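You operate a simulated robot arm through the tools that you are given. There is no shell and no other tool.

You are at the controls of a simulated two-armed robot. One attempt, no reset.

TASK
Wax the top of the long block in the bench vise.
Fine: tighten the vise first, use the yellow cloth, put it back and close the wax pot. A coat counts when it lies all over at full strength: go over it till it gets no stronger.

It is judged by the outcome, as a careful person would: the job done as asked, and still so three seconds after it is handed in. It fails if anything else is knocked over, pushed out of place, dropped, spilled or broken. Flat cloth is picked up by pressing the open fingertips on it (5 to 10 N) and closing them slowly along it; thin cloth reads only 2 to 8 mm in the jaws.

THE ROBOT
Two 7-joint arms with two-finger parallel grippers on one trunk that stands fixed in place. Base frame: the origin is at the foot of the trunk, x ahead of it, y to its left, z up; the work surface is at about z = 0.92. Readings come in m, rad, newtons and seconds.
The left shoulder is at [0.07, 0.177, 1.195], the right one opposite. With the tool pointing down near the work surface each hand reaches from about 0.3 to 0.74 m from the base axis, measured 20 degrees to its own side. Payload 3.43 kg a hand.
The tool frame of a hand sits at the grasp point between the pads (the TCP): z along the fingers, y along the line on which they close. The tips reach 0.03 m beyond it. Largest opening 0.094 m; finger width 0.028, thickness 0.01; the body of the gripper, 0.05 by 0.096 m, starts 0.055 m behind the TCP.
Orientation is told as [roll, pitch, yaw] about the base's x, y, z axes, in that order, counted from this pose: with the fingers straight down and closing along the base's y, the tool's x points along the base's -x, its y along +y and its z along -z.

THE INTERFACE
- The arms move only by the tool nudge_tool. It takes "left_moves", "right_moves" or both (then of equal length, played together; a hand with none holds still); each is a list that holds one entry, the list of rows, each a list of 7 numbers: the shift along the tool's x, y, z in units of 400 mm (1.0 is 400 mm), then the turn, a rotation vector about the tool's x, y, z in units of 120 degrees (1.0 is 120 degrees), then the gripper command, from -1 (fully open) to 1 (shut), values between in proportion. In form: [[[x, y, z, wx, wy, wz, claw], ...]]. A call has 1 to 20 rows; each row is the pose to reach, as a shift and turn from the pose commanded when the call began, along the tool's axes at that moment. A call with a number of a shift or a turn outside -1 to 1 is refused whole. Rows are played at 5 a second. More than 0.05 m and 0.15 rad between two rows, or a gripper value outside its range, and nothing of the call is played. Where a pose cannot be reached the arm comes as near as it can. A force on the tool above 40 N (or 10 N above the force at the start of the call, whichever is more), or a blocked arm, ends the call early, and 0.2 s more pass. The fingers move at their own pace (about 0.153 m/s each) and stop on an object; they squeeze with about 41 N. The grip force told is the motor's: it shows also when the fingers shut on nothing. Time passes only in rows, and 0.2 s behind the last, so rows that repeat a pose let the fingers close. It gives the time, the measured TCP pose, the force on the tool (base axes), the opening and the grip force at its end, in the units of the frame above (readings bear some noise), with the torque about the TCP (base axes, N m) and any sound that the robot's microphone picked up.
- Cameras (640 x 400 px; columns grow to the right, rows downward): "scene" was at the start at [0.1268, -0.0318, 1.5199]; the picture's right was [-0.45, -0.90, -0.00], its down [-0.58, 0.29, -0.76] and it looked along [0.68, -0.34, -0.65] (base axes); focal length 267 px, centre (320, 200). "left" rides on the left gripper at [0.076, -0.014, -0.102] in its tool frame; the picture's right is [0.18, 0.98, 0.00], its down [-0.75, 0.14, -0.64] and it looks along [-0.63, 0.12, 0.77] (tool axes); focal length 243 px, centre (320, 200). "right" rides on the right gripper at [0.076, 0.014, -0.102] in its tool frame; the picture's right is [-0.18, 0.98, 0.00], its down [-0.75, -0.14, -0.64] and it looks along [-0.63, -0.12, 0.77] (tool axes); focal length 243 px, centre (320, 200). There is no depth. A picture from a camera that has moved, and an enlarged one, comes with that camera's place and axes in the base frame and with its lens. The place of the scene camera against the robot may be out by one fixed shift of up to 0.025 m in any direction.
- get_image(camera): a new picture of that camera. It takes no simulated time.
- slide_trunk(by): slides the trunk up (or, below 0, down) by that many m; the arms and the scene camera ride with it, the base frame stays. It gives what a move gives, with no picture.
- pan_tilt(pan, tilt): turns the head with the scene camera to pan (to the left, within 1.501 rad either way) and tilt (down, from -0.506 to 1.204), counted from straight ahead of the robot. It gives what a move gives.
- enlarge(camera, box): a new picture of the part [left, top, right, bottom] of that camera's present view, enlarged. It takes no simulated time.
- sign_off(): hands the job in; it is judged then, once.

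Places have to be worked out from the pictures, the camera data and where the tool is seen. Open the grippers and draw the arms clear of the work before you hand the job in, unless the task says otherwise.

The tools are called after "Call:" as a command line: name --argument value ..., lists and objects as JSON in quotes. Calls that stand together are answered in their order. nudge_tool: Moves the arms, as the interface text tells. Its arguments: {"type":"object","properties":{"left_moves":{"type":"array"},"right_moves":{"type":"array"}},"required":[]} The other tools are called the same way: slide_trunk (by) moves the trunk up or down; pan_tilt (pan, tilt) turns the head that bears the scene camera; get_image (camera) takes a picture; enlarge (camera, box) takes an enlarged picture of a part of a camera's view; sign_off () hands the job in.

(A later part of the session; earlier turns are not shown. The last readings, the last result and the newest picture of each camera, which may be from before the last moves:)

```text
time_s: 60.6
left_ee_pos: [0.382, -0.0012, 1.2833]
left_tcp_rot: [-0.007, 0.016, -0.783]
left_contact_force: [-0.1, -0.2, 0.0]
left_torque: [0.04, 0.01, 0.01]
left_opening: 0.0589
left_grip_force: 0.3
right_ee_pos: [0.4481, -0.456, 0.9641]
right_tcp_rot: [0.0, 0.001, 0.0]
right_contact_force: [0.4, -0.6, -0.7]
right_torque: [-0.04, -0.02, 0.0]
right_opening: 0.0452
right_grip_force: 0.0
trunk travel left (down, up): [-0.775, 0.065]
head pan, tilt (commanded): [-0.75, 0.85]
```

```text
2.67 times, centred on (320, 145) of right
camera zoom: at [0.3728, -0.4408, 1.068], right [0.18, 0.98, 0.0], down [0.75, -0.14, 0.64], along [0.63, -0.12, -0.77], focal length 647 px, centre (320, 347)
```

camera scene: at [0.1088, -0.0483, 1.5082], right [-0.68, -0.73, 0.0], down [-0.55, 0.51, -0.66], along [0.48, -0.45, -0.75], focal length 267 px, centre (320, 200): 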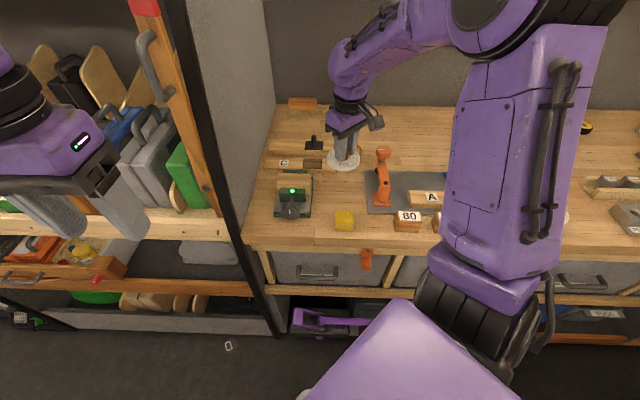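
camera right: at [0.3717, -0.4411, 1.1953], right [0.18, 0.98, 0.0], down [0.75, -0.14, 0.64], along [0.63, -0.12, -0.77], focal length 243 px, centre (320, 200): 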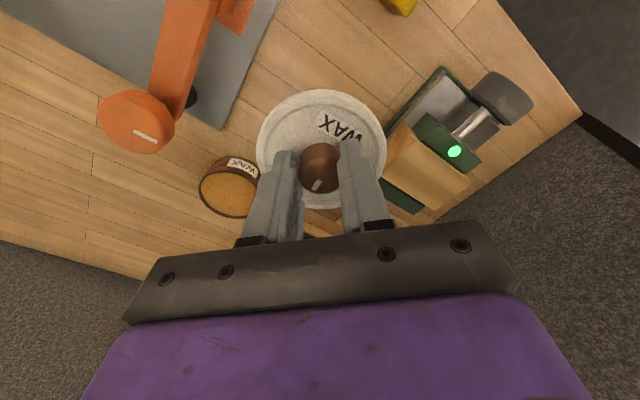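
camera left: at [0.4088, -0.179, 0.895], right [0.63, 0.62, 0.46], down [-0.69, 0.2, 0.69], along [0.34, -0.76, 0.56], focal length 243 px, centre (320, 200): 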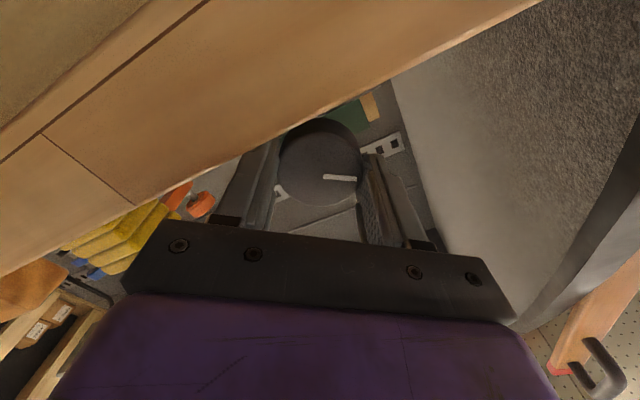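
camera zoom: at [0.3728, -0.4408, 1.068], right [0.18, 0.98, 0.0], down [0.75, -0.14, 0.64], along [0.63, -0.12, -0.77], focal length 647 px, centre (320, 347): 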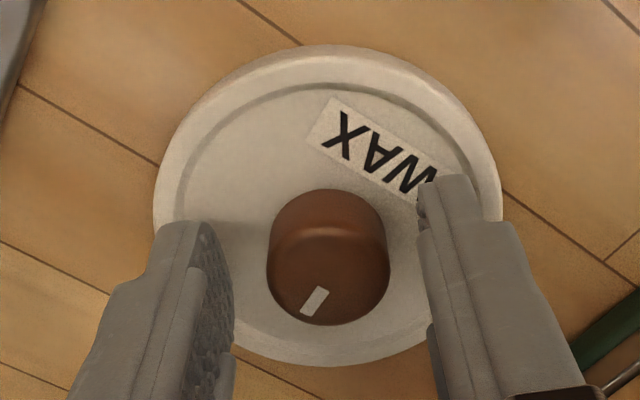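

The lid is set down and free (its grip pose: TCP (0.448, -0.456, 0.9635)). I rise and move back to look at the yellow cloth.

Call:
nudge_tool --right_moves '[[[0, 0, -0.1, 0, 0, 0, 0.04], [0, 0, -0.2, 0, 0, 0, 0.04], [0.03, 0.02, -0.3, 0, 0, 0, -0.3], [0.11, 0.07, -0.36, 0, 0, 0, -1], [0.18, 0.11, -0.39, 0, 0, 0, -1], [0.225, 0.14, -0.39, 0, 0, 0, -1], [0.225, 0.14, -0.39, 0, 0, 0, -1]]]'

Call:
get_image --camera "right"

Call:
enlarge --camera "right" --box '[240, 40, 420, 190]'

Call:
get_image --camera "scene"

```text
time_s: 62.2
left_ee_pos: [0.3814, -0.0023, 1.2834]
left_tcp_rot: [-0.009, 0.016, -0.784]
left_contact_force: [-0.6, -0.2, 0.9]
left_torque: [-0.01, 0.0, 0.0]
left_opening: 0.0588
left_grip_force: 0.0
right_ee_pos: [0.3581, -0.4014, 1.1194]
right_tcp_rot: [0.001, 0.0, 0.002]
right_contact_force: [0.6, -1.2, -0.3]
right_torque: [0.03, -0.03, -0.04]
right_opening: 0.0942
right_grip_force: 0.1
trunk travel left (down, up): [-0.775, 0.065]
head pan, tilt (commanded): [-0.75, 0.85]
```

```text
taken
camera right: at [0.2821, -0.3858, 1.2235], right [0.18, 0.98, 0.0], down [0.75, -0.14, 0.64], along [0.63, -0.12, -0.77], focal length 243 px, centre (320, 200)
```

right: 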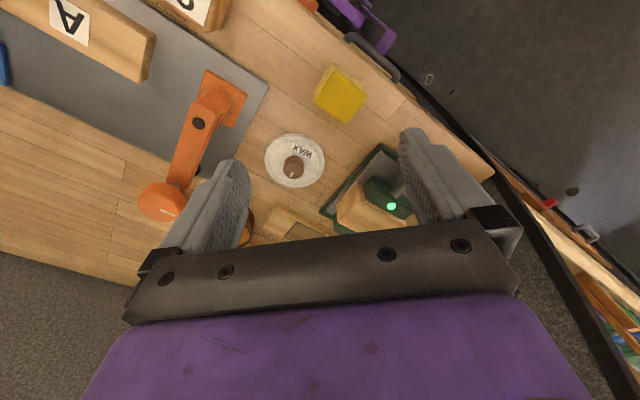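

```text
2.67 times, centred on (330, 115) of right
camera zoom: at [0.2821, -0.3858, 1.2235], right [0.18, 0.98, 0.0], down [0.75, -0.14, 0.64], along [0.63, -0.12, -0.77], focal length 647 px, centre (293, 427)
```

zoom: 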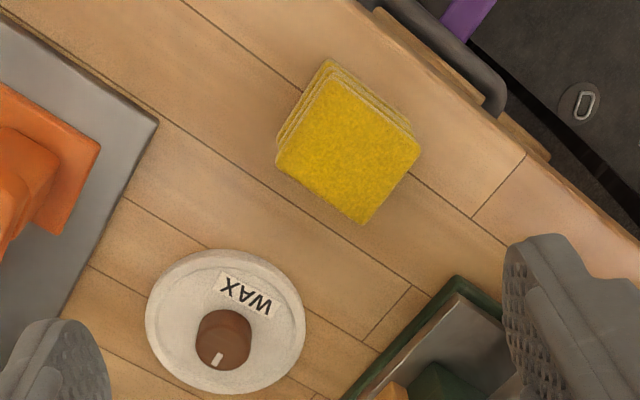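

```text
taken
camera scene: at [0.1078, -0.0489, 1.5083], right [-0.68, -0.73, 0.0], down [-0.55, 0.51, -0.66], along [0.48, -0.45, -0.75], focal length 267 px, centre (320, 200)
```

scene: 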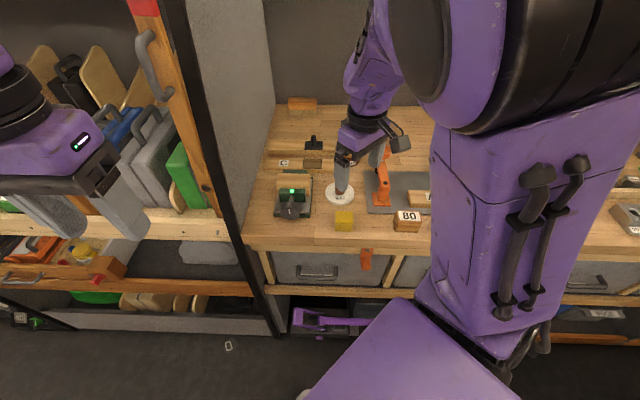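

Cloth pad: centre ≈ (0.369, -0.380), about 44 mm along the bench edge, 38 mm across, top z ≈ 0.95. I turn the right hand to yaw +45° (closing across the 38 mm side) and hover above it with 60 mm opening.

Call:
nudge_tool --right_moves '[[[-0.004, 0.009, 0.02, 0, 0, -0.0625, -0.6], [-0.009, 0.018, 0.04, 0, 0, -0.125, -0.3], [-0.013, 0.027, 0.07, 0, 0, -0.1875, -0.28], [-0.018, 0.036, 0.12, 0, 0, -0.25, -0.28], [-0.022, 0.045, 0.17, 0, 0, -0.3125, -0.28], [-0.027, 0.0535, 0.2235, 0, 0, -0.375, -0.28], [-0.027, 0.0535, 0.2235, 0, 0, -0.375, -0.28]]]'

Call:
get_image --camera "right"

Call:
enlarge --camera "right" --box '[220, 70, 420, 220]'

```text
time_s: 63.9
left_ee_pos: [0.3814, -0.0011, 1.2814]
left_tcp_rot: [-0.008, 0.017, -0.784]
left_contact_force: [0.5, -0.2, -0.4]
left_torque: [0.01, 0.0, -0.02]
left_opening: 0.0588
left_grip_force: 0.1
right_ee_pos: [0.369, -0.3776, 1.0314]
right_tcp_rot: [-0.001, 0.002, 0.789]
right_contact_force: [0.1, -0.1, -1.1]
right_torque: [0.02, -0.02, -0.01]
right_opening: 0.0602
right_grip_force: 0.1
trunk travel left (down, up): [-0.775, 0.065]
head pan, tilt (commanded): [-0.75, 0.85]
```

```text
taken
camera right: at [0.3054, -0.4216, 1.1349], right [-0.57, 0.82, 0.0], down [0.63, 0.44, 0.64], along [0.53, 0.36, -0.77], focal length 243 px, centre (320, 200)
```

right: 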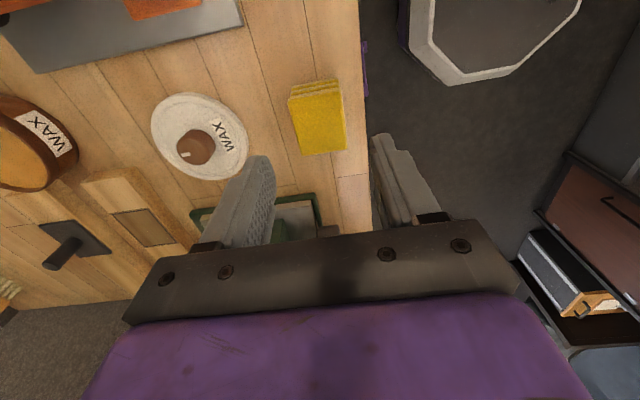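

```text
2.67 times, centred on (320, 145) of right
camera zoom: at [0.3054, -0.4216, 1.1349], right [-0.57, 0.82, 0.0], down [0.63, 0.44, 0.64], along [0.53, 0.36, -0.77], focal length 647 px, centre (320, 347)
```

zoom: 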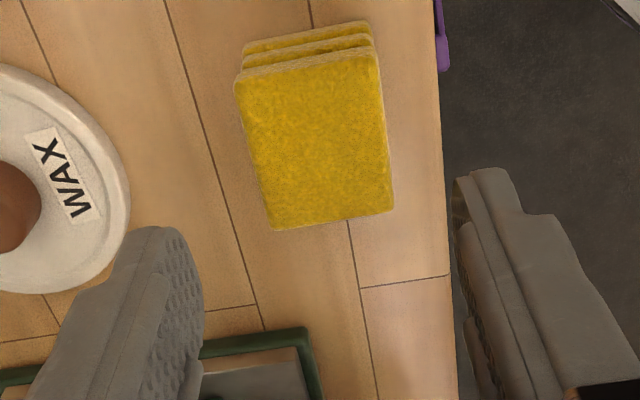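

The pad is centred under the hand (within ~1 mm). I descend to TCP z≈0.962 so the tips stay ~12 mm above the pad's bottom, and check before closing.

Call:
nudge_tool --right_moves '[[[0, 0, 0.06, 0, 0, 0, -0.28], [0, 0, 0.12, 0, 0, 0, -0.28], [0, 0, 0.1735, 0, 0, 0, -0.28], [0, 0, 0.1735, 0, 0, 0, -0.28]]]'

Call:
enlarge --camera "right" --box '[220, 100, 420, 250]'

Call:
enlarge --camera "scene" --box '[290, 170, 390, 270]'

```text
time_s: 64.8
left_ee_pos: [0.382, -0.0008, 1.2819]
left_tcp_rot: [-0.007, 0.017, -0.785]
left_contact_force: [0.4, -0.4, -0.5]
left_torque: [0.0, 0.01, -0.03]
left_opening: 0.0589
left_grip_force: 0.1
right_ee_pos: [0.3699, -0.3794, 0.9605]
right_tcp_rot: [0.0, 0.003, 0.784]
right_contact_force: [-0.1, 0.0, 0.3]
right_torque: [-0.01, -0.01, -0.01]
right_opening: 0.0605
right_grip_force: 0.0
trunk travel left (down, up): [-0.775, 0.065]
head pan, tilt (commanded): [-0.75, 0.85]
```

```text
2.67 times, centred on (320, 175) of right
camera zoom: at [0.3057, -0.4218, 1.0644], right [-0.57, 0.82, 0.0], down [0.63, 0.43, 0.64], along [0.53, 0.36, -0.77], focal length 647 px, centre (320, 267)
```

zoom: 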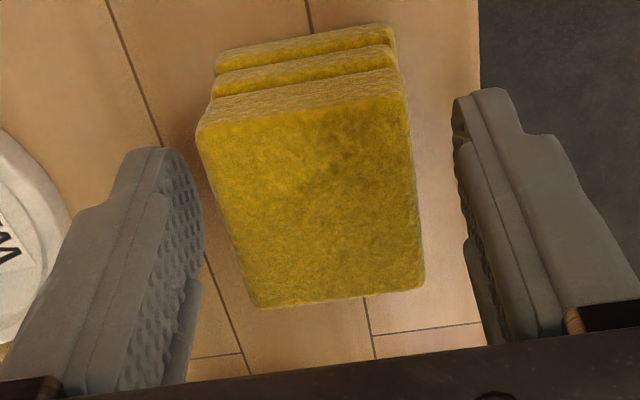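

```text
4.00 times, centred on (340, 220) of scene
camera zoom: at [0.1081, -0.0476, 1.5083], right [-0.68, -0.73, 0.0], down [-0.55, 0.51, -0.66], along [0.48, -0.45, -0.75], focal length 1068 px, centre (240, 120)
```

zoom: 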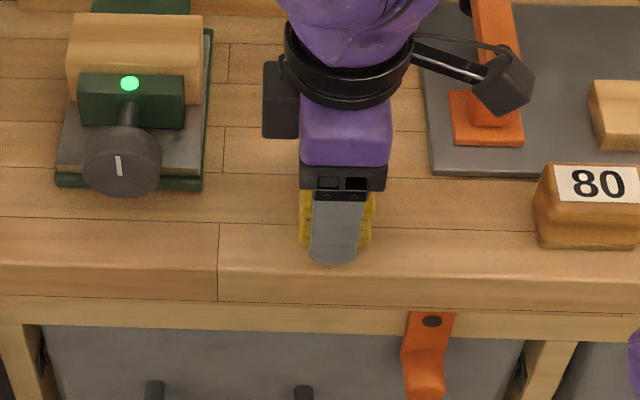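

The pad sits squarely between the fingers. I close slowly and grip.

Call:
nudge_tool --right_moves '[[[0, 0, 0, 0, 0, 0, 0.0], [0, 0, 0, 0, 0, 0, 0.15], [0, 0, 0, 0, 0, 0, 0.25], [0, 0, 0, 0, 0, 0, 0.4], [0, 0, 0, 0, 0, 0, 0.6], [0, 0, 0, 0, 0, 0, 1], [0, 0, 0, 0, 0, 0, 1]]]'

Call:
enlarge --camera "right" --box '[220, 100, 420, 250]'

```text
time_s: 66.5
left_ee_pos: [0.3825, -0.0005, 1.2819]
left_tcp_rot: [-0.007, 0.017, -0.785]
left_contact_force: [0.3, -0.3, -0.1]
left_torque: [0.02, 0.0, 0.02]
left_opening: 0.0585
left_grip_force: 0.0
right_ee_pos: [0.3701, -0.38, 0.9604]
right_tcp_rot: [0.001, 0.001, 0.785]
right_contact_force: [0.5, 0.2, -0.3]
right_torque: [0.02, -0.03, -0.02]
right_opening: 0.0431
right_grip_force: 41.2
trunk travel left (down, up): [-0.775, 0.065]
head pan, tilt (commanded): [-0.75, 0.85]
```

```text
2.67 times, centred on (320, 175) of right
camera zoom: at [0.3059, -0.4218, 1.0646], right [-0.57, 0.82, 0.0], down [0.63, 0.43, 0.64], along [0.53, 0.36, -0.77], focal length 647 px, centre (320, 267)
```

zoom: 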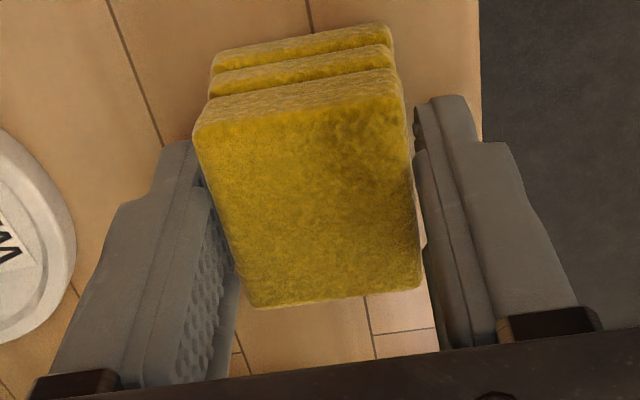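

The pad is held (43 mm, 41 N). I record the put-back pose (TCP (0.370, -0.380, 0.960), yaw 45°), lift 15 cm and look at the pot.

Call:
nudge_tool --right_moves '[[[0, 0, -0.03, 0, 0, 0, 1], [0, 0, -0.1, 0, 0, 0, 1], [0, 0, -0.2, 0, 0, 0, 1], [0, 0, -0.3, 0, 0, 0, 1], [0, 0, -0.375, 0, 0, 0, 1], [0, 0, -0.375, 0, 0, 0, 1]]]'

Call:
get_image --camera "right"

Call:
enlarge --camera "scene" --box '[300, 110, 400, 240]'

```text
time_s: 67.8
left_ee_pos: [0.3815, -0.0015, 1.2828]
left_tcp_rot: [-0.004, 0.018, -0.785]
left_contact_force: [0.3, 0.4, -0.6]
left_torque: [0.0, -0.01, 0.04]
left_opening: 0.0587
left_grip_force: 0.1
right_ee_pos: [0.3693, -0.38, 1.1104]
right_tcp_rot: [0.001, -0.001, 0.787]
right_contact_force: [0.1, 0.4, -1.3]
right_torque: [0.05, -0.02, -0.02]
right_opening: 0.0435
right_grip_force: 41.1
trunk travel left (down, up): [-0.775, 0.065]
head pan, tilt (commanded): [-0.75, 0.85]
```

```text
taken
camera right: at [0.3062, -0.4225, 1.2143], right [-0.57, 0.82, 0.0], down [0.63, 0.43, 0.64], along [0.53, 0.36, -0.77], focal length 243 px, centre (320, 200)
```

right: 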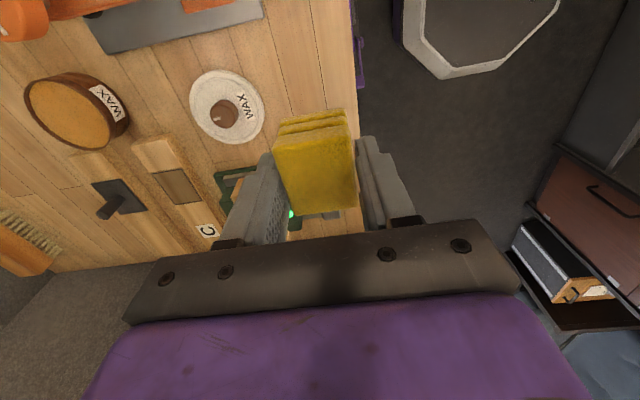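

```text
3.08 times, centred on (350, 175) of scene
camera zoom: at [0.1081, -0.0495, 1.5082], right [-0.68, -0.73, 0.0], down [-0.55, 0.51, -0.66], along [0.48, -0.45, -0.75], focal length 822 px, centre (228, 277)
```

zoom: 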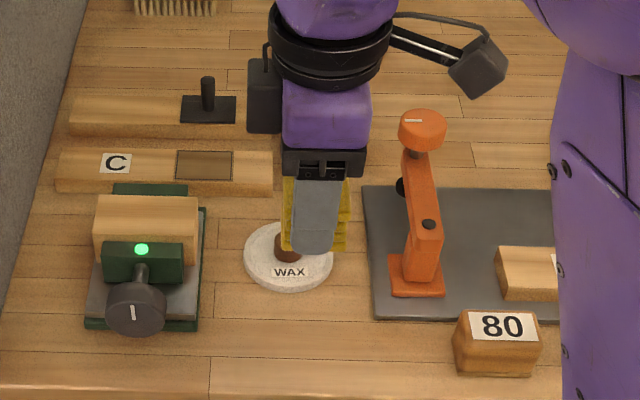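

Call:
enlarge --camera "right" --box '[10, 50, 150, 160]'

Call:
enlarge --camera "right" --box '[200, 90, 400, 240]'

```text
3.64 times, centred on (80, 105) of right
camera zoom: at [0.3062, -0.4225, 1.2143], right [-0.57, 0.82, 0.0], down [0.63, 0.43, 0.64], along [0.53, 0.36, -0.77], focal length 882 px, centre (1193, 546)
```

zoom: 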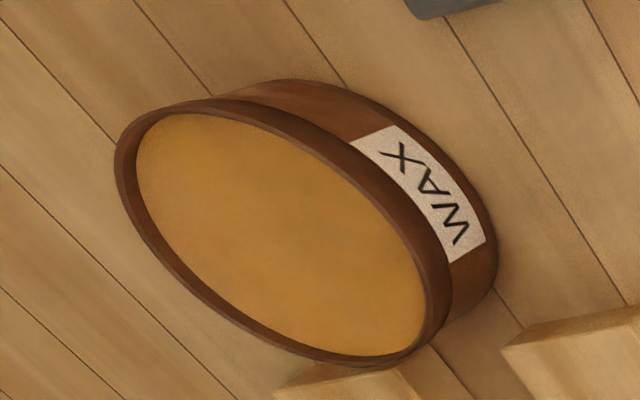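

```text
2.67 times, centred on (300, 165) of right
camera zoom: at [0.3062, -0.4225, 1.2143], right [-0.57, 0.82, 0.0], down [0.63, 0.43, 0.64], along [0.53, 0.36, -0.77], focal length 647 px, centre (373, 293)
```

zoom: 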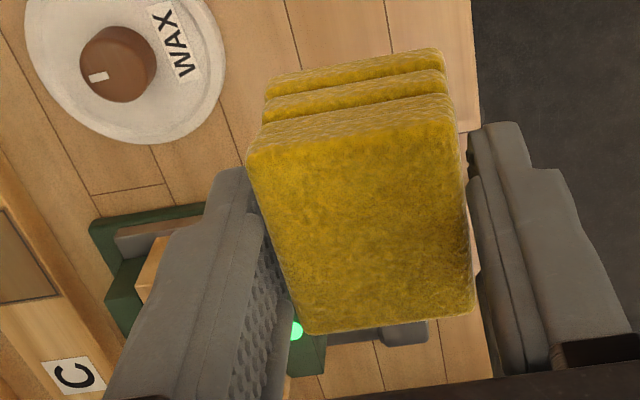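

Wax lies only a few mm below the rim. I carry the pad at z≈1.11 to above the pot centre (≈(0.535, -0.587)).

Call:
nudge_tool --right_moves '[[[0.01, -0.094, 0, 0, 0, 0, 1], [0.02, -0.188, 0, 0, 0, 0, 1], [0.03, -0.282, 0, 0, 0, 0, 1], [0.04, -0.376, 0, 0, 0, 0, 1], [0.05, -0.47, 0, 0, 0, 0, 1], [0.062, -0.564, 0.0, 0, 0, 0, 1], [0.073, -0.6588, 0.05, 0, 0, 0, 1], [0.073, -0.6588, 0.075, 0, 0, 0, 1], [0.073, -0.6588, 0.075, 0, 0, 0, 1]]]'

Call:
get_image --camera "right"

Call:
enlarge --camera "scene" --box '[310, 90, 410, 190]'

```text
time_s: 69.8
left_ee_pos: [0.3818, 0.0002, 1.2824]
left_tcp_rot: [-0.007, 0.013, -0.786]
left_contact_force: [-0.2, 0.2, 0.2]
left_torque: [0.02, 0.03, -0.02]
left_opening: 0.0589
left_grip_force: 0.0
right_ee_pos: [0.5352, -0.5854, 1.0822]
right_tcp_rot: [-0.002, 0.003, 0.786]
right_contact_force: [0.2, -0.6, -0.7]
right_torque: [-0.02, -0.02, -0.01]
right_opening: 0.0433
right_grip_force: 40.9
trunk travel left (down, up): [-0.775, 0.065]
head pan, tilt (commanded): [-0.75, 0.85]
```

```text
taken
camera right: at [0.4714, -0.6282, 1.1861], right [-0.57, 0.82, 0.0], down [0.63, 0.43, 0.64], along [0.53, 0.36, -0.77], focal length 243 px, centre (320, 200)
```

right: 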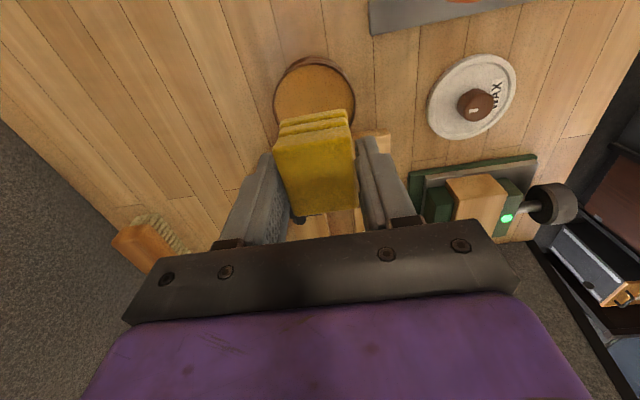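

```text
4.00 times, centred on (360, 140) of scene
camera zoom: at [0.1076, -0.0467, 1.5084], right [-0.68, -0.73, 0.0], down [-0.55, 0.51, -0.66], along [0.48, -0.45, -0.75], focal length 1068 px, centre (160, 440)
```

zoom: 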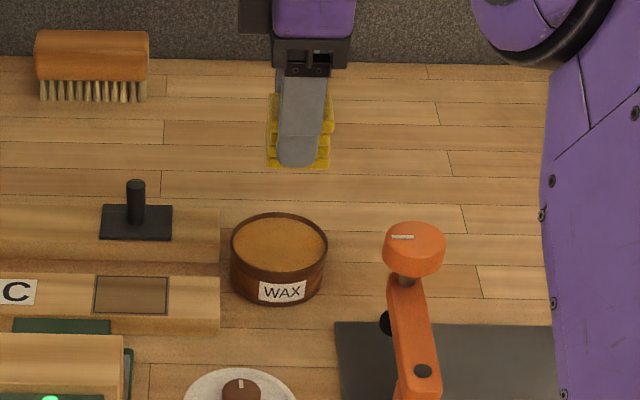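

Call:
enlarge --camera "right" --box '[250, 40, 380, 140]'

```text
4.00 times, centred on (315, 90) of right
camera zoom: at [0.4714, -0.6282, 1.1861], right [-0.57, 0.82, 0.0], down [0.63, 0.43, 0.64], along [0.53, 0.36, -0.77], focal length 970 px, centre (340, 640)
```

zoom: 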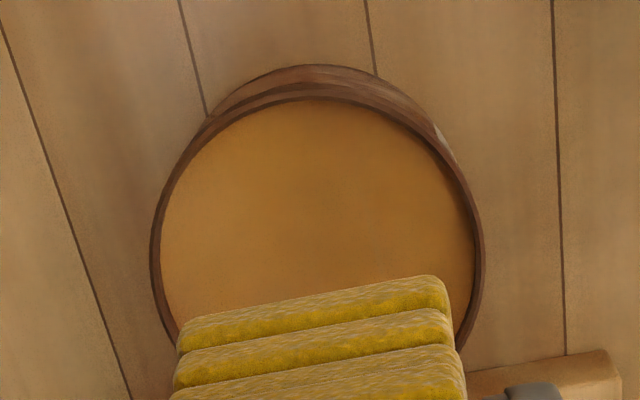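

The image puts the pot centre about 2-3 mm (−e side) and 4-5 mm (+f side) off the tool axis. I correct and descend to just above the rim (pad bottom ≈ 0.966) to compare pad and rim directly.

Call:
nudge_tool --right_moves '[[[0.003, -0.005, 0.05, 0, 0, 0, 1], [0.005, -0.01, 0.11, 0, 0, 0, 1], [0.005, -0.01, 0.165, 0, 0, 0, 1], [0.005, -0.01, 0.19, 0, 0, 0, 1], [0.005, -0.01, 0.19, 0, 0, 0, 1]]]'

Call:
enlarge --camera "right" --box '[240, 60, 400, 190]'

Call:
enlarge --camera "scene" --box '[325, 110, 395, 180]'

```text
time_s: 71.0
left_ee_pos: [0.3823, 0.0, 1.2822]
left_tcp_rot: [-0.007, 0.017, -0.784]
left_contact_force: [0.5, 1.0, -0.2]
left_torque: [0.0, 0.0, 0.0]
left_opening: 0.0589
left_grip_force: 0.1
right_ee_pos: [0.5383, -0.5906, 1.0034]
right_tcp_rot: [0.0, 0.003, 0.785]
right_contact_force: [-0.8, -0.1, -0.8]
right_torque: [0.0, 0.01, 0.0]
right_opening: 0.0434
right_grip_force: 41.1
trunk travel left (down, up): [-0.775, 0.065]
head pan, tilt (commanded): [-0.75, 0.85]
```

```text
3.08 times, centred on (320, 125) of right
camera zoom: at [0.4731, -0.6325, 1.109], right [-0.57, 0.82, 0.0], down [0.63, 0.43, 0.64], along [0.53, 0.36, -0.77], focal length 746 px, centre (320, 431)
```

zoom: 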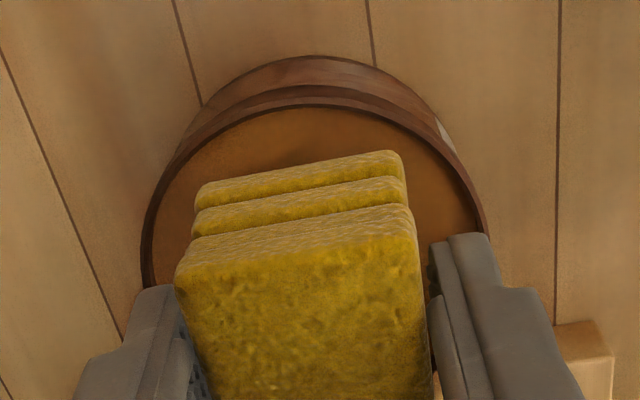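

```text
5.71 times, centred on (360, 145) of scene
camera zoom: at [0.1083, -0.0477, 1.5083], right [-0.68, -0.73, 0.0], down [-0.55, 0.51, -0.66], along [0.48, -0.45, -0.75], focal length 1526 px, centre (91, 514)
```

zoom: 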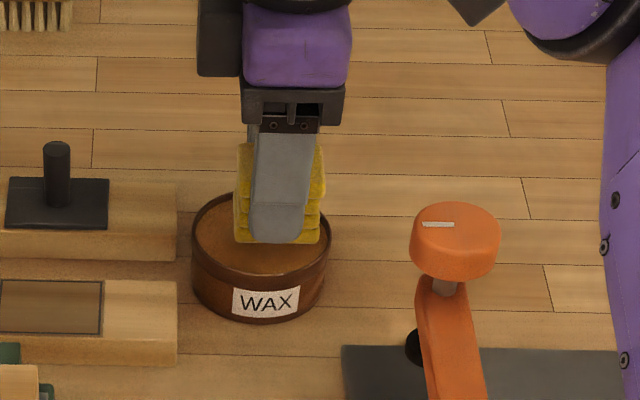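

Compared directly, the pot centre is still ~1.5 mm/2 mm off, and the opening (≈36 mm inner radius) takes the pad with ~4 mm to spare. I correct and lower in 2 mm rows toward the wax.

Call:
nudge_tool --right_moves '[[[0.004, -0.005, 0.0, 0, 0, 0, 1], [0.004, -0.005, 0.005, 0, 0, 0, 1], [0.004, -0.005, 0.01, 0, 0, 0, 1], [0.004, -0.005, 0.015, 0, 0, 0, 1], [0.004, -0.005, 0.02, 0, 0, 0, 1], [0.004, -0.005, 0.025, 0, 0, 0, 1], [0.004, -0.005, 0.025, 0, 0, 0, 1]]]'

Call:
enlarge --camera "right" --box '[240, 60, 400, 190]'

Call:
enlarge --camera "scene" --box '[325, 110, 395, 180]'

```text
time_s: 72.7
left_ee_pos: [0.3817, 0.0002, 1.2826]
left_tcp_rot: [-0.006, 0.013, -0.784]
left_contact_force: [-0.1, -0.4, -0.3]
left_torque: [0.02, 0.02, -0.01]
left_opening: 0.0587
left_grip_force: 0.0
right_ee_pos: [0.5369, -0.5923, 0.9965]
right_tcp_rot: [-0.003, 0.0, 0.785]
right_contact_force: [1.7, -5.2, 11.8]
right_torque: [-0.3, 0.21, 0.15]
right_opening: 0.0435
right_grip_force: 41.4
trunk travel left (down, up): [-0.775, 0.065]
head pan, tilt (commanded): [-0.75, 0.85]
```

```text
3.08 times, centred on (320, 125) of right
camera zoom: at [0.4728, -0.6346, 1.1013], right [-0.57, 0.82, 0.0], down [0.63, 0.44, 0.64], along [0.53, 0.36, -0.77], focal length 746 px, centre (320, 431)
```

zoom: 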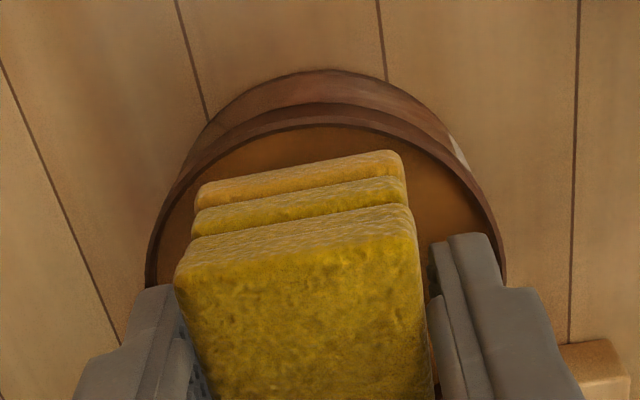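

```text
5.71 times, centred on (360, 145) of scene
camera zoom: at [0.1071, -0.0466, 1.5086], right [-0.68, -0.73, 0.0], down [-0.55, 0.51, -0.66], along [0.48, -0.45, -0.75], focal length 1526 px, centre (91, 514)
```

zoom: 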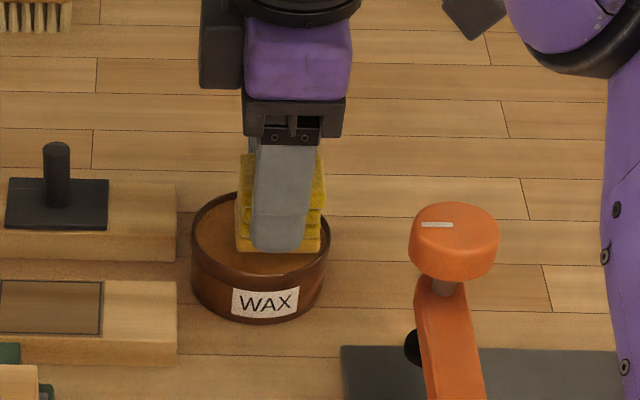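

Contact with the wax (12 N) and the pad's bottom layer has turned wax-coloured – it's loaded. I lift slowly straight up, then to z≈1.12.

Call:
nudge_tool --right_moves '[[[0, 0, -0.01, 0, 0, 0, 1], [0, 0, -0.03, 0, 0, 0, 1], [0, 0, -0.07, 0, 0, 0, 1], [0, 0, -0.15, 0, 0, 0, 1], [0, 0, -0.25, 0, 0, 0, 1], [0, 0, -0.32, 0, 0, 0, 1], [0, 0, -0.32, 0, 0, 0, 1]]]'

Call:
enlarge --camera "right" --box '[200, 40, 440, 240]'

Call:
get_image --camera "scene"

```text
time_s: 74.2
left_ee_pos: [0.3818, -0.0011, 1.282]
left_tcp_rot: [-0.008, 0.018, -0.786]
left_contact_force: [0.6, -0.3, 0.1]
left_torque: [-0.01, 0.03, -0.01]
left_opening: 0.0588
left_grip_force: 0.0
right_ee_pos: [0.5382, -0.5929, 1.1221]
right_tcp_rot: [-0.001, 0.002, 0.785]
right_contact_force: [0.3, 0.1, -0.3]
right_torque: [0.01, -0.01, -0.01]
right_opening: 0.0432
right_grip_force: 41.3
trunk travel left (down, up): [-0.775, 0.065]
head pan, tilt (commanded): [-0.75, 0.85]
```

```text
2.00 times, centred on (320, 140) of right
camera zoom: at [0.4741, -0.6357, 1.2265], right [-0.57, 0.82, 0.0], down [0.63, 0.43, 0.64], along [0.53, 0.36, -0.77], focal length 485 px, centre (320, 320)
```

zoom: 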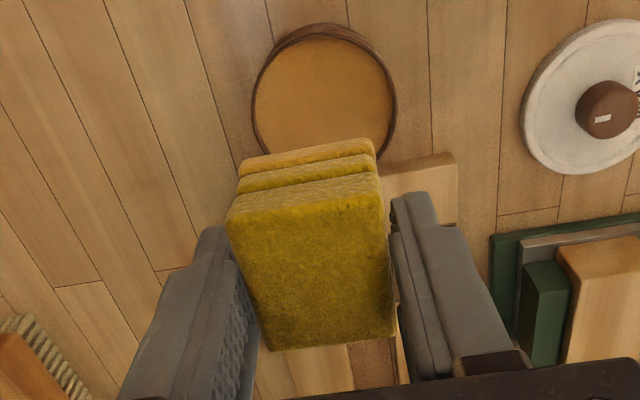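

```text
taken
camera scene: at [0.1087, -0.0484, 1.5082], right [-0.68, -0.73, 0.0], down [-0.55, 0.51, -0.66], along [0.48, -0.45, -0.75], focal length 267 px, centre (320, 200)
```

scene: 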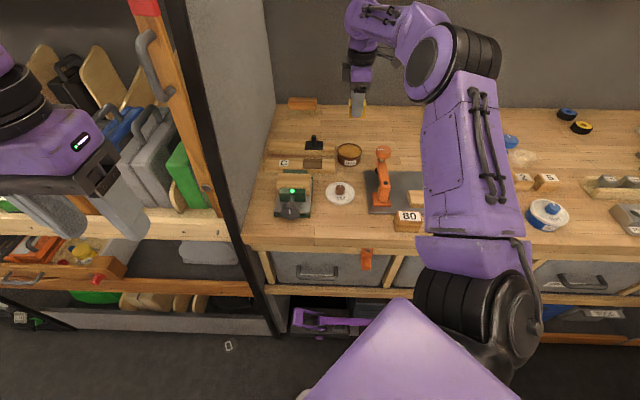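

The pot stayed in place. Next I measure the block top in the vise.

Call:
enlarge --camera "scene" --box '[260, 160, 330, 230]'

Call:
enlarge --camera "right" --box '[400, 120, 560, 240]'

Call:
get_image --camera "right"

```text
5.71 times, centred on (295, 195) of scene
camera zoom: at [0.1087, -0.0484, 1.5082], right [-0.68, -0.73, 0.0], down [-0.55, 0.51, -0.66], along [0.48, -0.45, -0.75], focal length 1526 px, centre (463, 229)
```

zoom: 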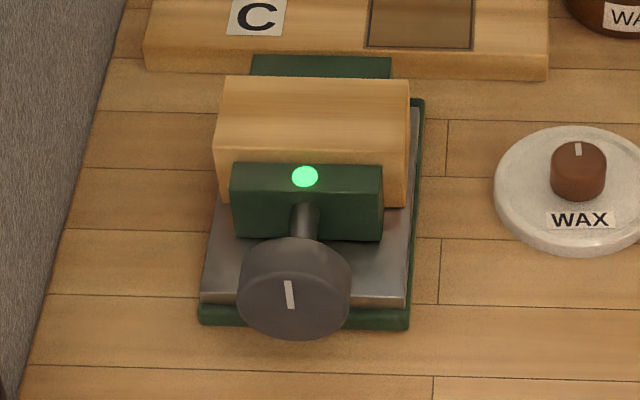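

```text
3.33 times, centred on (480, 180) of right
camera zoom: at [0.4741, -0.6357, 1.2265], right [-0.57, 0.82, 0.0], down [0.63, 0.43, 0.64], along [0.53, 0.36, -0.77], focal length 809 px, centre (-213, 267)
```

zoom: 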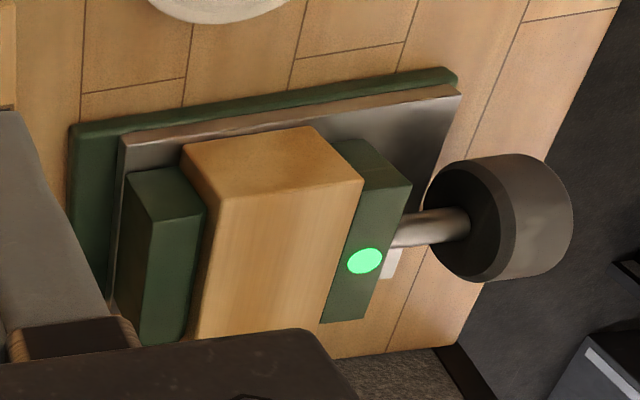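

```text
taken
camera right: at [0.4741, -0.6357, 1.2265], right [-0.57, 0.82, 0.0], down [0.63, 0.43, 0.64], along [0.53, 0.36, -0.77], focal length 243 px, centre (320, 200)
```

right: 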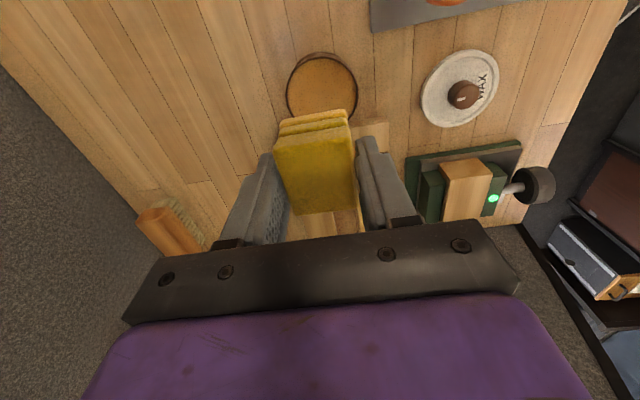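

Block top: about z 0.98, spanning f 0.611–0.661 and e 0.082–0.174, i.e. centre ≈ (0.540, -0.359), ~50 × 90 mm, standing proud of the jaws. I move the pad to hover 5 cm above its centre.

Call:
nudge_tool --right_moves '[[[-0.07, 0.068, 0, 0, 0, 0, 1], [-0.14, 0.137, 0, 0, 0, 0, 1], [-0.21, 0.205, 0, 0, 0, 0, 1], [-0.28, 0.273, 0, 0, 0, 0, 1], [-0.35, 0.341, 0, 0, 0, 0, 1], [-0.4167, 0.4096, 0, 0, 0, 0, 1], [-0.4167, 0.4096, 0.125, 0, 0, 0, 1], [-0.4167, 0.4096, 0.125, 0, 0, 0, 1]]]'

Call:
get_image --camera "right"

Call:
enlarge --camera "scene" --box '[240, 130, 360, 230]'

```text
time_s: 76.0
left_ee_pos: [0.3825, -0.0009, 1.2816]
left_tcp_rot: [-0.008, 0.015, -0.786]
left_contact_force: [0.3, 0.4, -0.7]
left_torque: [0.02, 0.03, 0.01]
left_opening: 0.0587
left_grip_force: 0.1
right_ee_pos: [0.5381, -0.3589, 1.072]
right_tcp_rot: [0.0, 0.002, 0.787]
right_contact_force: [-0.1, 0.1, 0.0]
right_torque: [0.0, 0.02, 0.02]
right_opening: 0.0432
right_grip_force: 40.9
trunk travel left (down, up): [-0.775, 0.065]
head pan, tilt (commanded): [-0.75, 0.85]
```

```text
taken
camera right: at [0.4737, -0.4014, 1.177], right [-0.56, 0.83, 0.0], down [0.63, 0.43, 0.64], along [0.53, 0.36, -0.77], focal length 243 px, centre (320, 200)
```

right: 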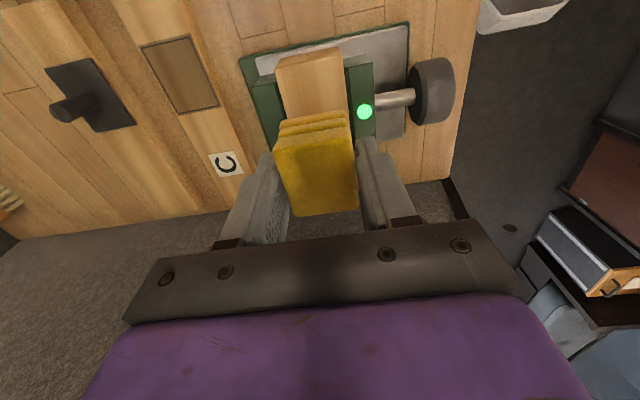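

```text
4.00 times, centred on (300, 180) of scene
camera zoom: at [0.1081, -0.0479, 1.5083], right [-0.68, -0.73, 0.0], down [-0.55, 0.51, -0.66], along [0.48, -0.45, -0.75], focal length 1068 px, centre (400, 280)
```

zoom: 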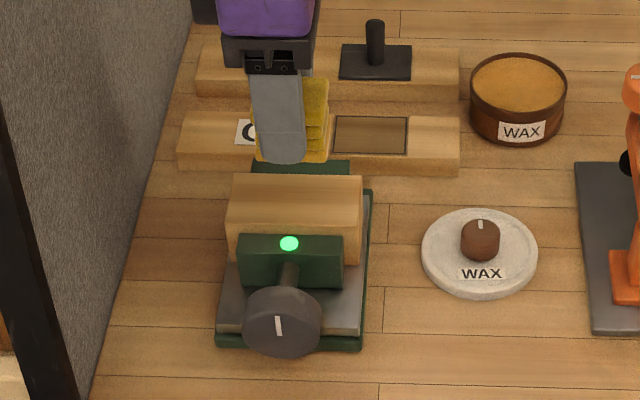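

Call:
enlarge --camera "right" --box '[230, 20, 430, 170]'

```text
2.67 times, centred on (330, 95) of right
camera zoom: at [0.4737, -0.4014, 1.177], right [-0.56, 0.83, 0.0], down [0.63, 0.43, 0.64], along [0.53, 0.36, -0.77], focal length 647 px, centre (293, 480)
```

zoom: 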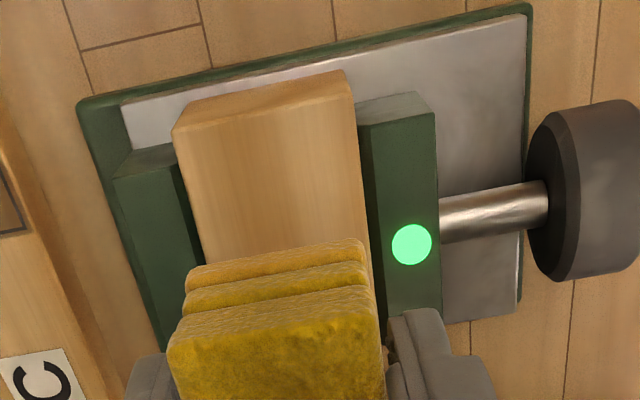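

The block top is centred under the pad across f (within 1 mm), with its −e end ~41 mm from the tool axis; it is ≈50 mm wide and ≈92 mm long. I lower to find contact.

Call:
nudge_tool --right_moves '[[[-0.003, 0, 0.05, 0, 0, 0, 1], [-0.006, 0, 0.09, 0, 0, 0, 1], [-0.006, 0, 0.1, 0, 0, 0, 1], [-0.006, 0, 0.105, 0, 0, 0, 1], [-0.006, 0, 0.11, 0, 0, 0, 1], [-0.006, 0, 0.115, 0, 0, 0, 1], [-0.006, 0, 0.115, 0, 0, 0, 1]]]'

Call:
enlarge --camera "right" --box '[230, 50, 430, 200]'

```text
time_s: 77.7
left_ee_pos: [0.383, -0.0009, 1.2828]
left_tcp_rot: [-0.007, 0.015, -0.784]
left_contact_force: [-0.6, 0.0, 0.6]
left_torque: [-0.05, -0.03, 0.02]
left_opening: 0.0588
left_grip_force: 0.1
right_ee_pos: [0.5409, -0.3582, 1.0281]
right_tcp_rot: [-0.001, 0.001, 0.786]
right_contact_force: [-0.6, -0.2, -1.7]
right_torque: [-0.01, 0.03, -0.02]
right_opening: 0.0434
right_grip_force: 40.4
trunk travel left (down, up): [-0.775, 0.065]
head pan, tilt (commanded): [-0.75, 0.85]
```

```text
2.67 times, centred on (330, 125) of right
camera zoom: at [0.4771, -0.3999, 1.1309], right [-0.57, 0.82, 0.0], down [0.63, 0.43, 0.64], along [0.53, 0.36, -0.77], focal length 647 px, centre (293, 400)
```

zoom: 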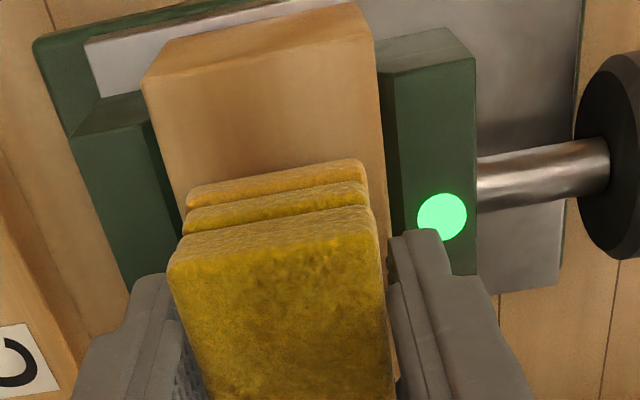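

No contact yet at z 1.028. I continue in 1.5 mm rows.

Call:
nudge_tool --right_moves '[[[0, 0, 0.004, 0, 0, 0, 1], [0, 0, 0.008, 0, 0, 0, 1], [0, 0, 0.012, 0, 0, 0, 1], [0, 0, 0.016, 0, 0, 0, 1], [0, 0, 0.016, 0, 0, 0, 1]]]'

```text
time_s: 78.8
left_ee_pos: [0.3817, -0.0, 1.2828]
left_tcp_rot: [-0.008, 0.014, -0.787]
left_contact_force: [0.4, 0.1, 0.4]
left_torque: [0.01, 0.0, 0.01]
left_opening: 0.059
left_grip_force: 0.0
right_ee_pos: [0.54, -0.3571, 1.0216]
right_tcp_rot: [-0.002, 0.0, 0.785]
right_contact_force: [2.0, -2.0, 7.3]
right_torque: [0.03, -0.11, -0.02]
right_opening: 0.0435
right_grip_force: 40.5
trunk travel left (down, up): [-0.775, 0.065]
head pan, tilt (commanded): [-0.75, 0.85]
```

Contact: 7 N at z 1.0216. I make a first stroke along the block's length, ±31 mm, and look at the coat.

Call:
nudge_tool --right_moves '[[[0.03, 0, 0, 0, 0, 0, 1], [0.06, 0, 0, 0, 0, 0, 1], [0.0775, 0, 0, 0, 0, 0, 1], [0.045, 0, 0, 0, 0, 0, 1], [0.015, 0, 0, 0, 0, 0, 1], [-0.015, 0, 0, 0, 0, 0, 1], [-0.045, 0, 0, 0, 0, 0, 1], [-0.0775, 0, 0, 0, 0, 0, 1], [-0.0775, 0, 0, 0, 0, 0, 1]]]'

Call:
enlarge --camera "right" --box '[230, 50, 430, 200]'

Call:
enlarge --camera "scene" --box '[250, 150, 350, 230]'

```text
time_s: 80.8
left_ee_pos: [0.3811, -0.0002, 1.2835]
left_tcp_rot: [-0.005, 0.013, -0.784]
left_contact_force: [0.2, 0.7, 0.7]
left_torque: [0.03, -0.02, -0.02]
left_opening: 0.0587
left_grip_force: 0.1
right_ee_pos: [0.5618, -0.3353, 1.0212]
right_tcp_rot: [0.0, -0.002, 0.785]
right_contact_force: [-1.9, -1.5, 11.0]
right_torque: [-0.14, 0.14, -0.03]
right_opening: 0.0434
right_grip_force: 40.7
trunk travel left (down, up): [-0.775, 0.065]
head pan, tilt (commanded): [-0.75, 0.85]
```

```text
2.67 times, centred on (330, 125) of right
camera zoom: at [0.497, -0.3776, 1.1254], right [-0.56, 0.83, 0.0], down [0.63, 0.43, 0.64], along [0.53, 0.36, -0.77], focal length 647 px, centre (293, 400)
```

zoom: 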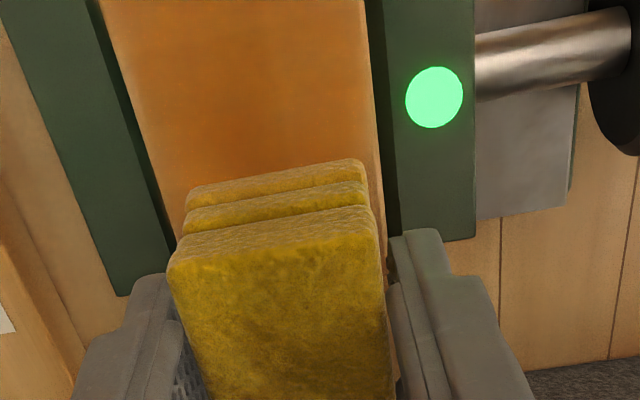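

```text
5.00 times, centred on (300, 190) of scene
camera zoom: at [0.1056, -0.0475, 1.5085], right [-0.68, -0.73, 0.0], down [-0.55, 0.51, -0.66], along [0.48, -0.45, -0.75], focal length 1335 px, centre (420, 250)
```

zoom: 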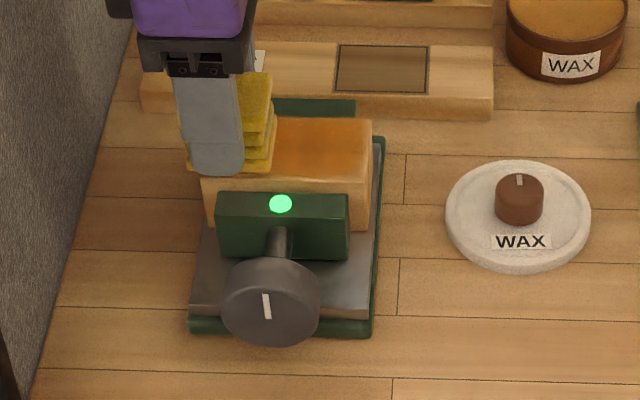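

The coat shows clearly (amber) in the middle, weaker at edges and ends, and the vise stays green. I raster with cross offsets and overrun at both ends.

Call:
nudge_tool --right_moves '[[[-0.0225, -0.025, 0, 0, 0, 0, 1], [0.0275, -0.025, 0, 0, 0, 0, 1], [0.0775, -0.025, 0, 0, 0, 0, 1], [0.1275, -0.025, 0, 0, 0, 0, 1], [0.1775, -0.025, 0, 0, 0, 0, 1], [0.1775, -0.0125, 0, 0, 0, 0, 1], [0.1275, -0.0125, 0, 0, 0, 0, 1], [0.0775, -0.0125, 0, 0, 0, 0, 1], [0.0275, -0.0125, 0, 0, 0, 0, 1], [-0.0225, -0.0125, 0, 0, 0, 0, 1], [-0.0225, 0.0125, 0, 0, 0, 0, 1], [0.0275, 0.0125, 0, 0, 0, 0, 1], [0.0775, 0.0125, 0, 0, 0, 0, 1], [0.1275, 0.0125, 0, 0, 0, 0, 1], [0.1775, 0.0125, 0, 0, 0, 0, 1], [0.1775, 0.025, 0, 0, 0, 0, 1], [0.1275, 0.025, 0, 0, 0, 0, 1], [0.0775, 0.025, 0, 0, 0, 0, 1], [0.0275, 0.025, 0, 0, 0, 0, 1], [-0.0225, 0.025, 0, 0, 0, 0, 1]]]'

Call:
enlarge --camera "right" --box '[230, 30, 430, 180]'

Call:
enlarge --camera "scene" --box '[250, 150, 350, 230]'

```text
time_s: 85.0
left_ee_pos: [0.381, 0.0003, 1.2823]
left_tcp_rot: [-0.009, 0.013, -0.785]
left_contact_force: [-0.2, -0.3, 0.4]
left_torque: [-0.05, 0.04, -0.01]
left_opening: 0.0586
left_grip_force: 0.1
right_ee_pos: [0.561, -0.3217, 1.0214]
right_tcp_rot: [-0.002, 0.003, 0.784]
right_contact_force: [-2.7, -4.3, 8.9]
right_torque: [-0.2, 0.11, 0.0]
right_opening: 0.0431
right_grip_force: 41.3
trunk travel left (down, up): [-0.775, 0.065]
head pan, tilt (commanded): [-0.75, 0.85]
```

```text
2.67 times, centred on (330, 105) of right
camera zoom: at [0.4967, -0.3634, 1.1254], right [-0.56, 0.83, 0.0], down [0.63, 0.43, 0.64], along [0.53, 0.36, -0.77], focal length 647 px, centre (293, 453)
```

zoom: 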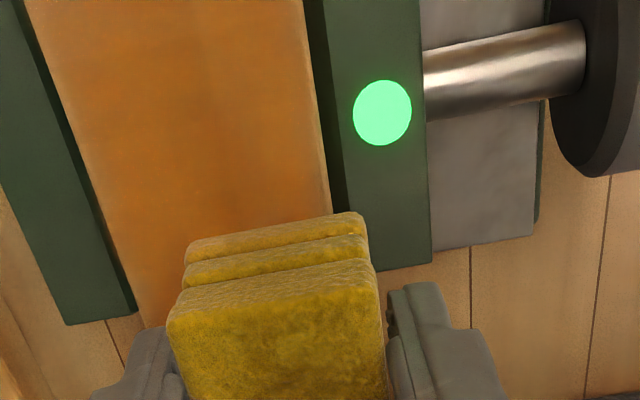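

```text
5.00 times, centred on (300, 190) of scene
camera zoom: at [0.1071, -0.0464, 1.5085], right [-0.68, -0.73, 0.0], down [-0.55, 0.51, -0.66], along [0.48, -0.45, -0.75], focal length 1335 px, centre (420, 250)
```

zoom: 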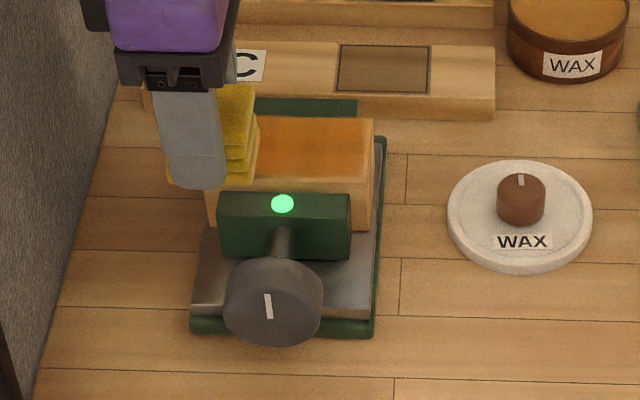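

The coat now covers more, strongest in the middle. I do another full raster at the same pressure and compare.

Call:
nudge_tool --right_moves '[[[0.05, 0, 0, 0, 0, 0, 1], [0.1, 0, 0, 0, 0, 0, 1], [0.15, 0, 0, 0, 0, 0, 1], [0.2, 0, 0, 0, 0, 0, 1], [0.2, -0.0167, 0, 0, 0, 0, 1], [0.15, -0.0167, 0, 0, 0, 0, 1], [0.1, -0.0167, 0, 0, 0, 0, 1], [0.05, -0.0167, 0, 0, 0, 0, 1], [0.0, -0.0167, 0, 0, 0, 0, 1], [0.0, -0.0333, 0, 0, 0, 0, 1], [0.05, -0.0333, 0, 0, 0, 0, 1], [0.1, -0.0333, 0, 0, 0, 0, 1], [0.15, -0.0333, 0, 0, 0, 0, 1], [0.2, -0.0333, 0, 0, 0, 0, 1], [0.2, -0.05, 0, 0, 0, 0, 1], [0.15, -0.05, 0, 0, 0, 0, 1], [0.1, -0.05, 0, 0, 0, 0, 1], [0.05, -0.05, 0, 0, 0, 0, 1], [0.0, -0.05, 0, 0, 0, 0, 1], [0.0, -0.025, 0, 0, 0, 0, 1]]]'

Call:
enlarge --camera "right" --box '[230, 30, 430, 180]'

Call:
enlarge --camera "scene" --box '[250, 150, 350, 230]'

```text
time_s: 89.2
left_ee_pos: [0.3827, -0.0002, 1.283]
left_tcp_rot: [-0.006, 0.014, -0.784]
left_contact_force: [-0.9, 0.5, 0.1]
left_torque: [-0.03, 0.01, 0.02]
left_opening: 0.0588
left_grip_force: 0.0
right_ee_pos: [0.5682, -0.3272, 1.0203]
right_tcp_rot: [0.0, 0.001, 0.786]
right_contact_force: [2.9, -0.5, 4.4]
right_torque: [-0.06, -0.05, -0.01]
right_opening: 0.0434
right_grip_force: 41.1
trunk travel left (down, up): [-0.775, 0.065]
head pan, tilt (commanded): [-0.75, 0.85]
```

```text
2.67 times, centred on (330, 105) of right
camera zoom: at [0.5045, -0.3705, 1.1251], right [-0.57, 0.82, 0.0], down [0.63, 0.43, 0.64], along [0.53, 0.36, -0.77], focal length 647 px, centre (293, 453)
```

zoom: 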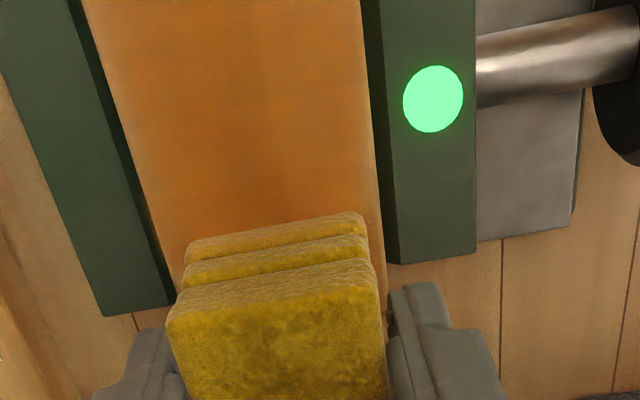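

```text
5.00 times, centred on (300, 190) of scene
camera zoom: at [0.1076, -0.0471, 1.5084], right [-0.68, -0.73, 0.0], down [-0.55, 0.51, -0.66], along [0.48, -0.45, -0.75], focal length 1335 px, centre (420, 250)
```

zoom: 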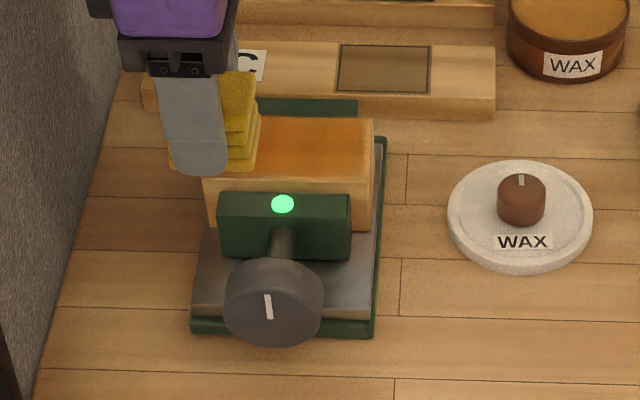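

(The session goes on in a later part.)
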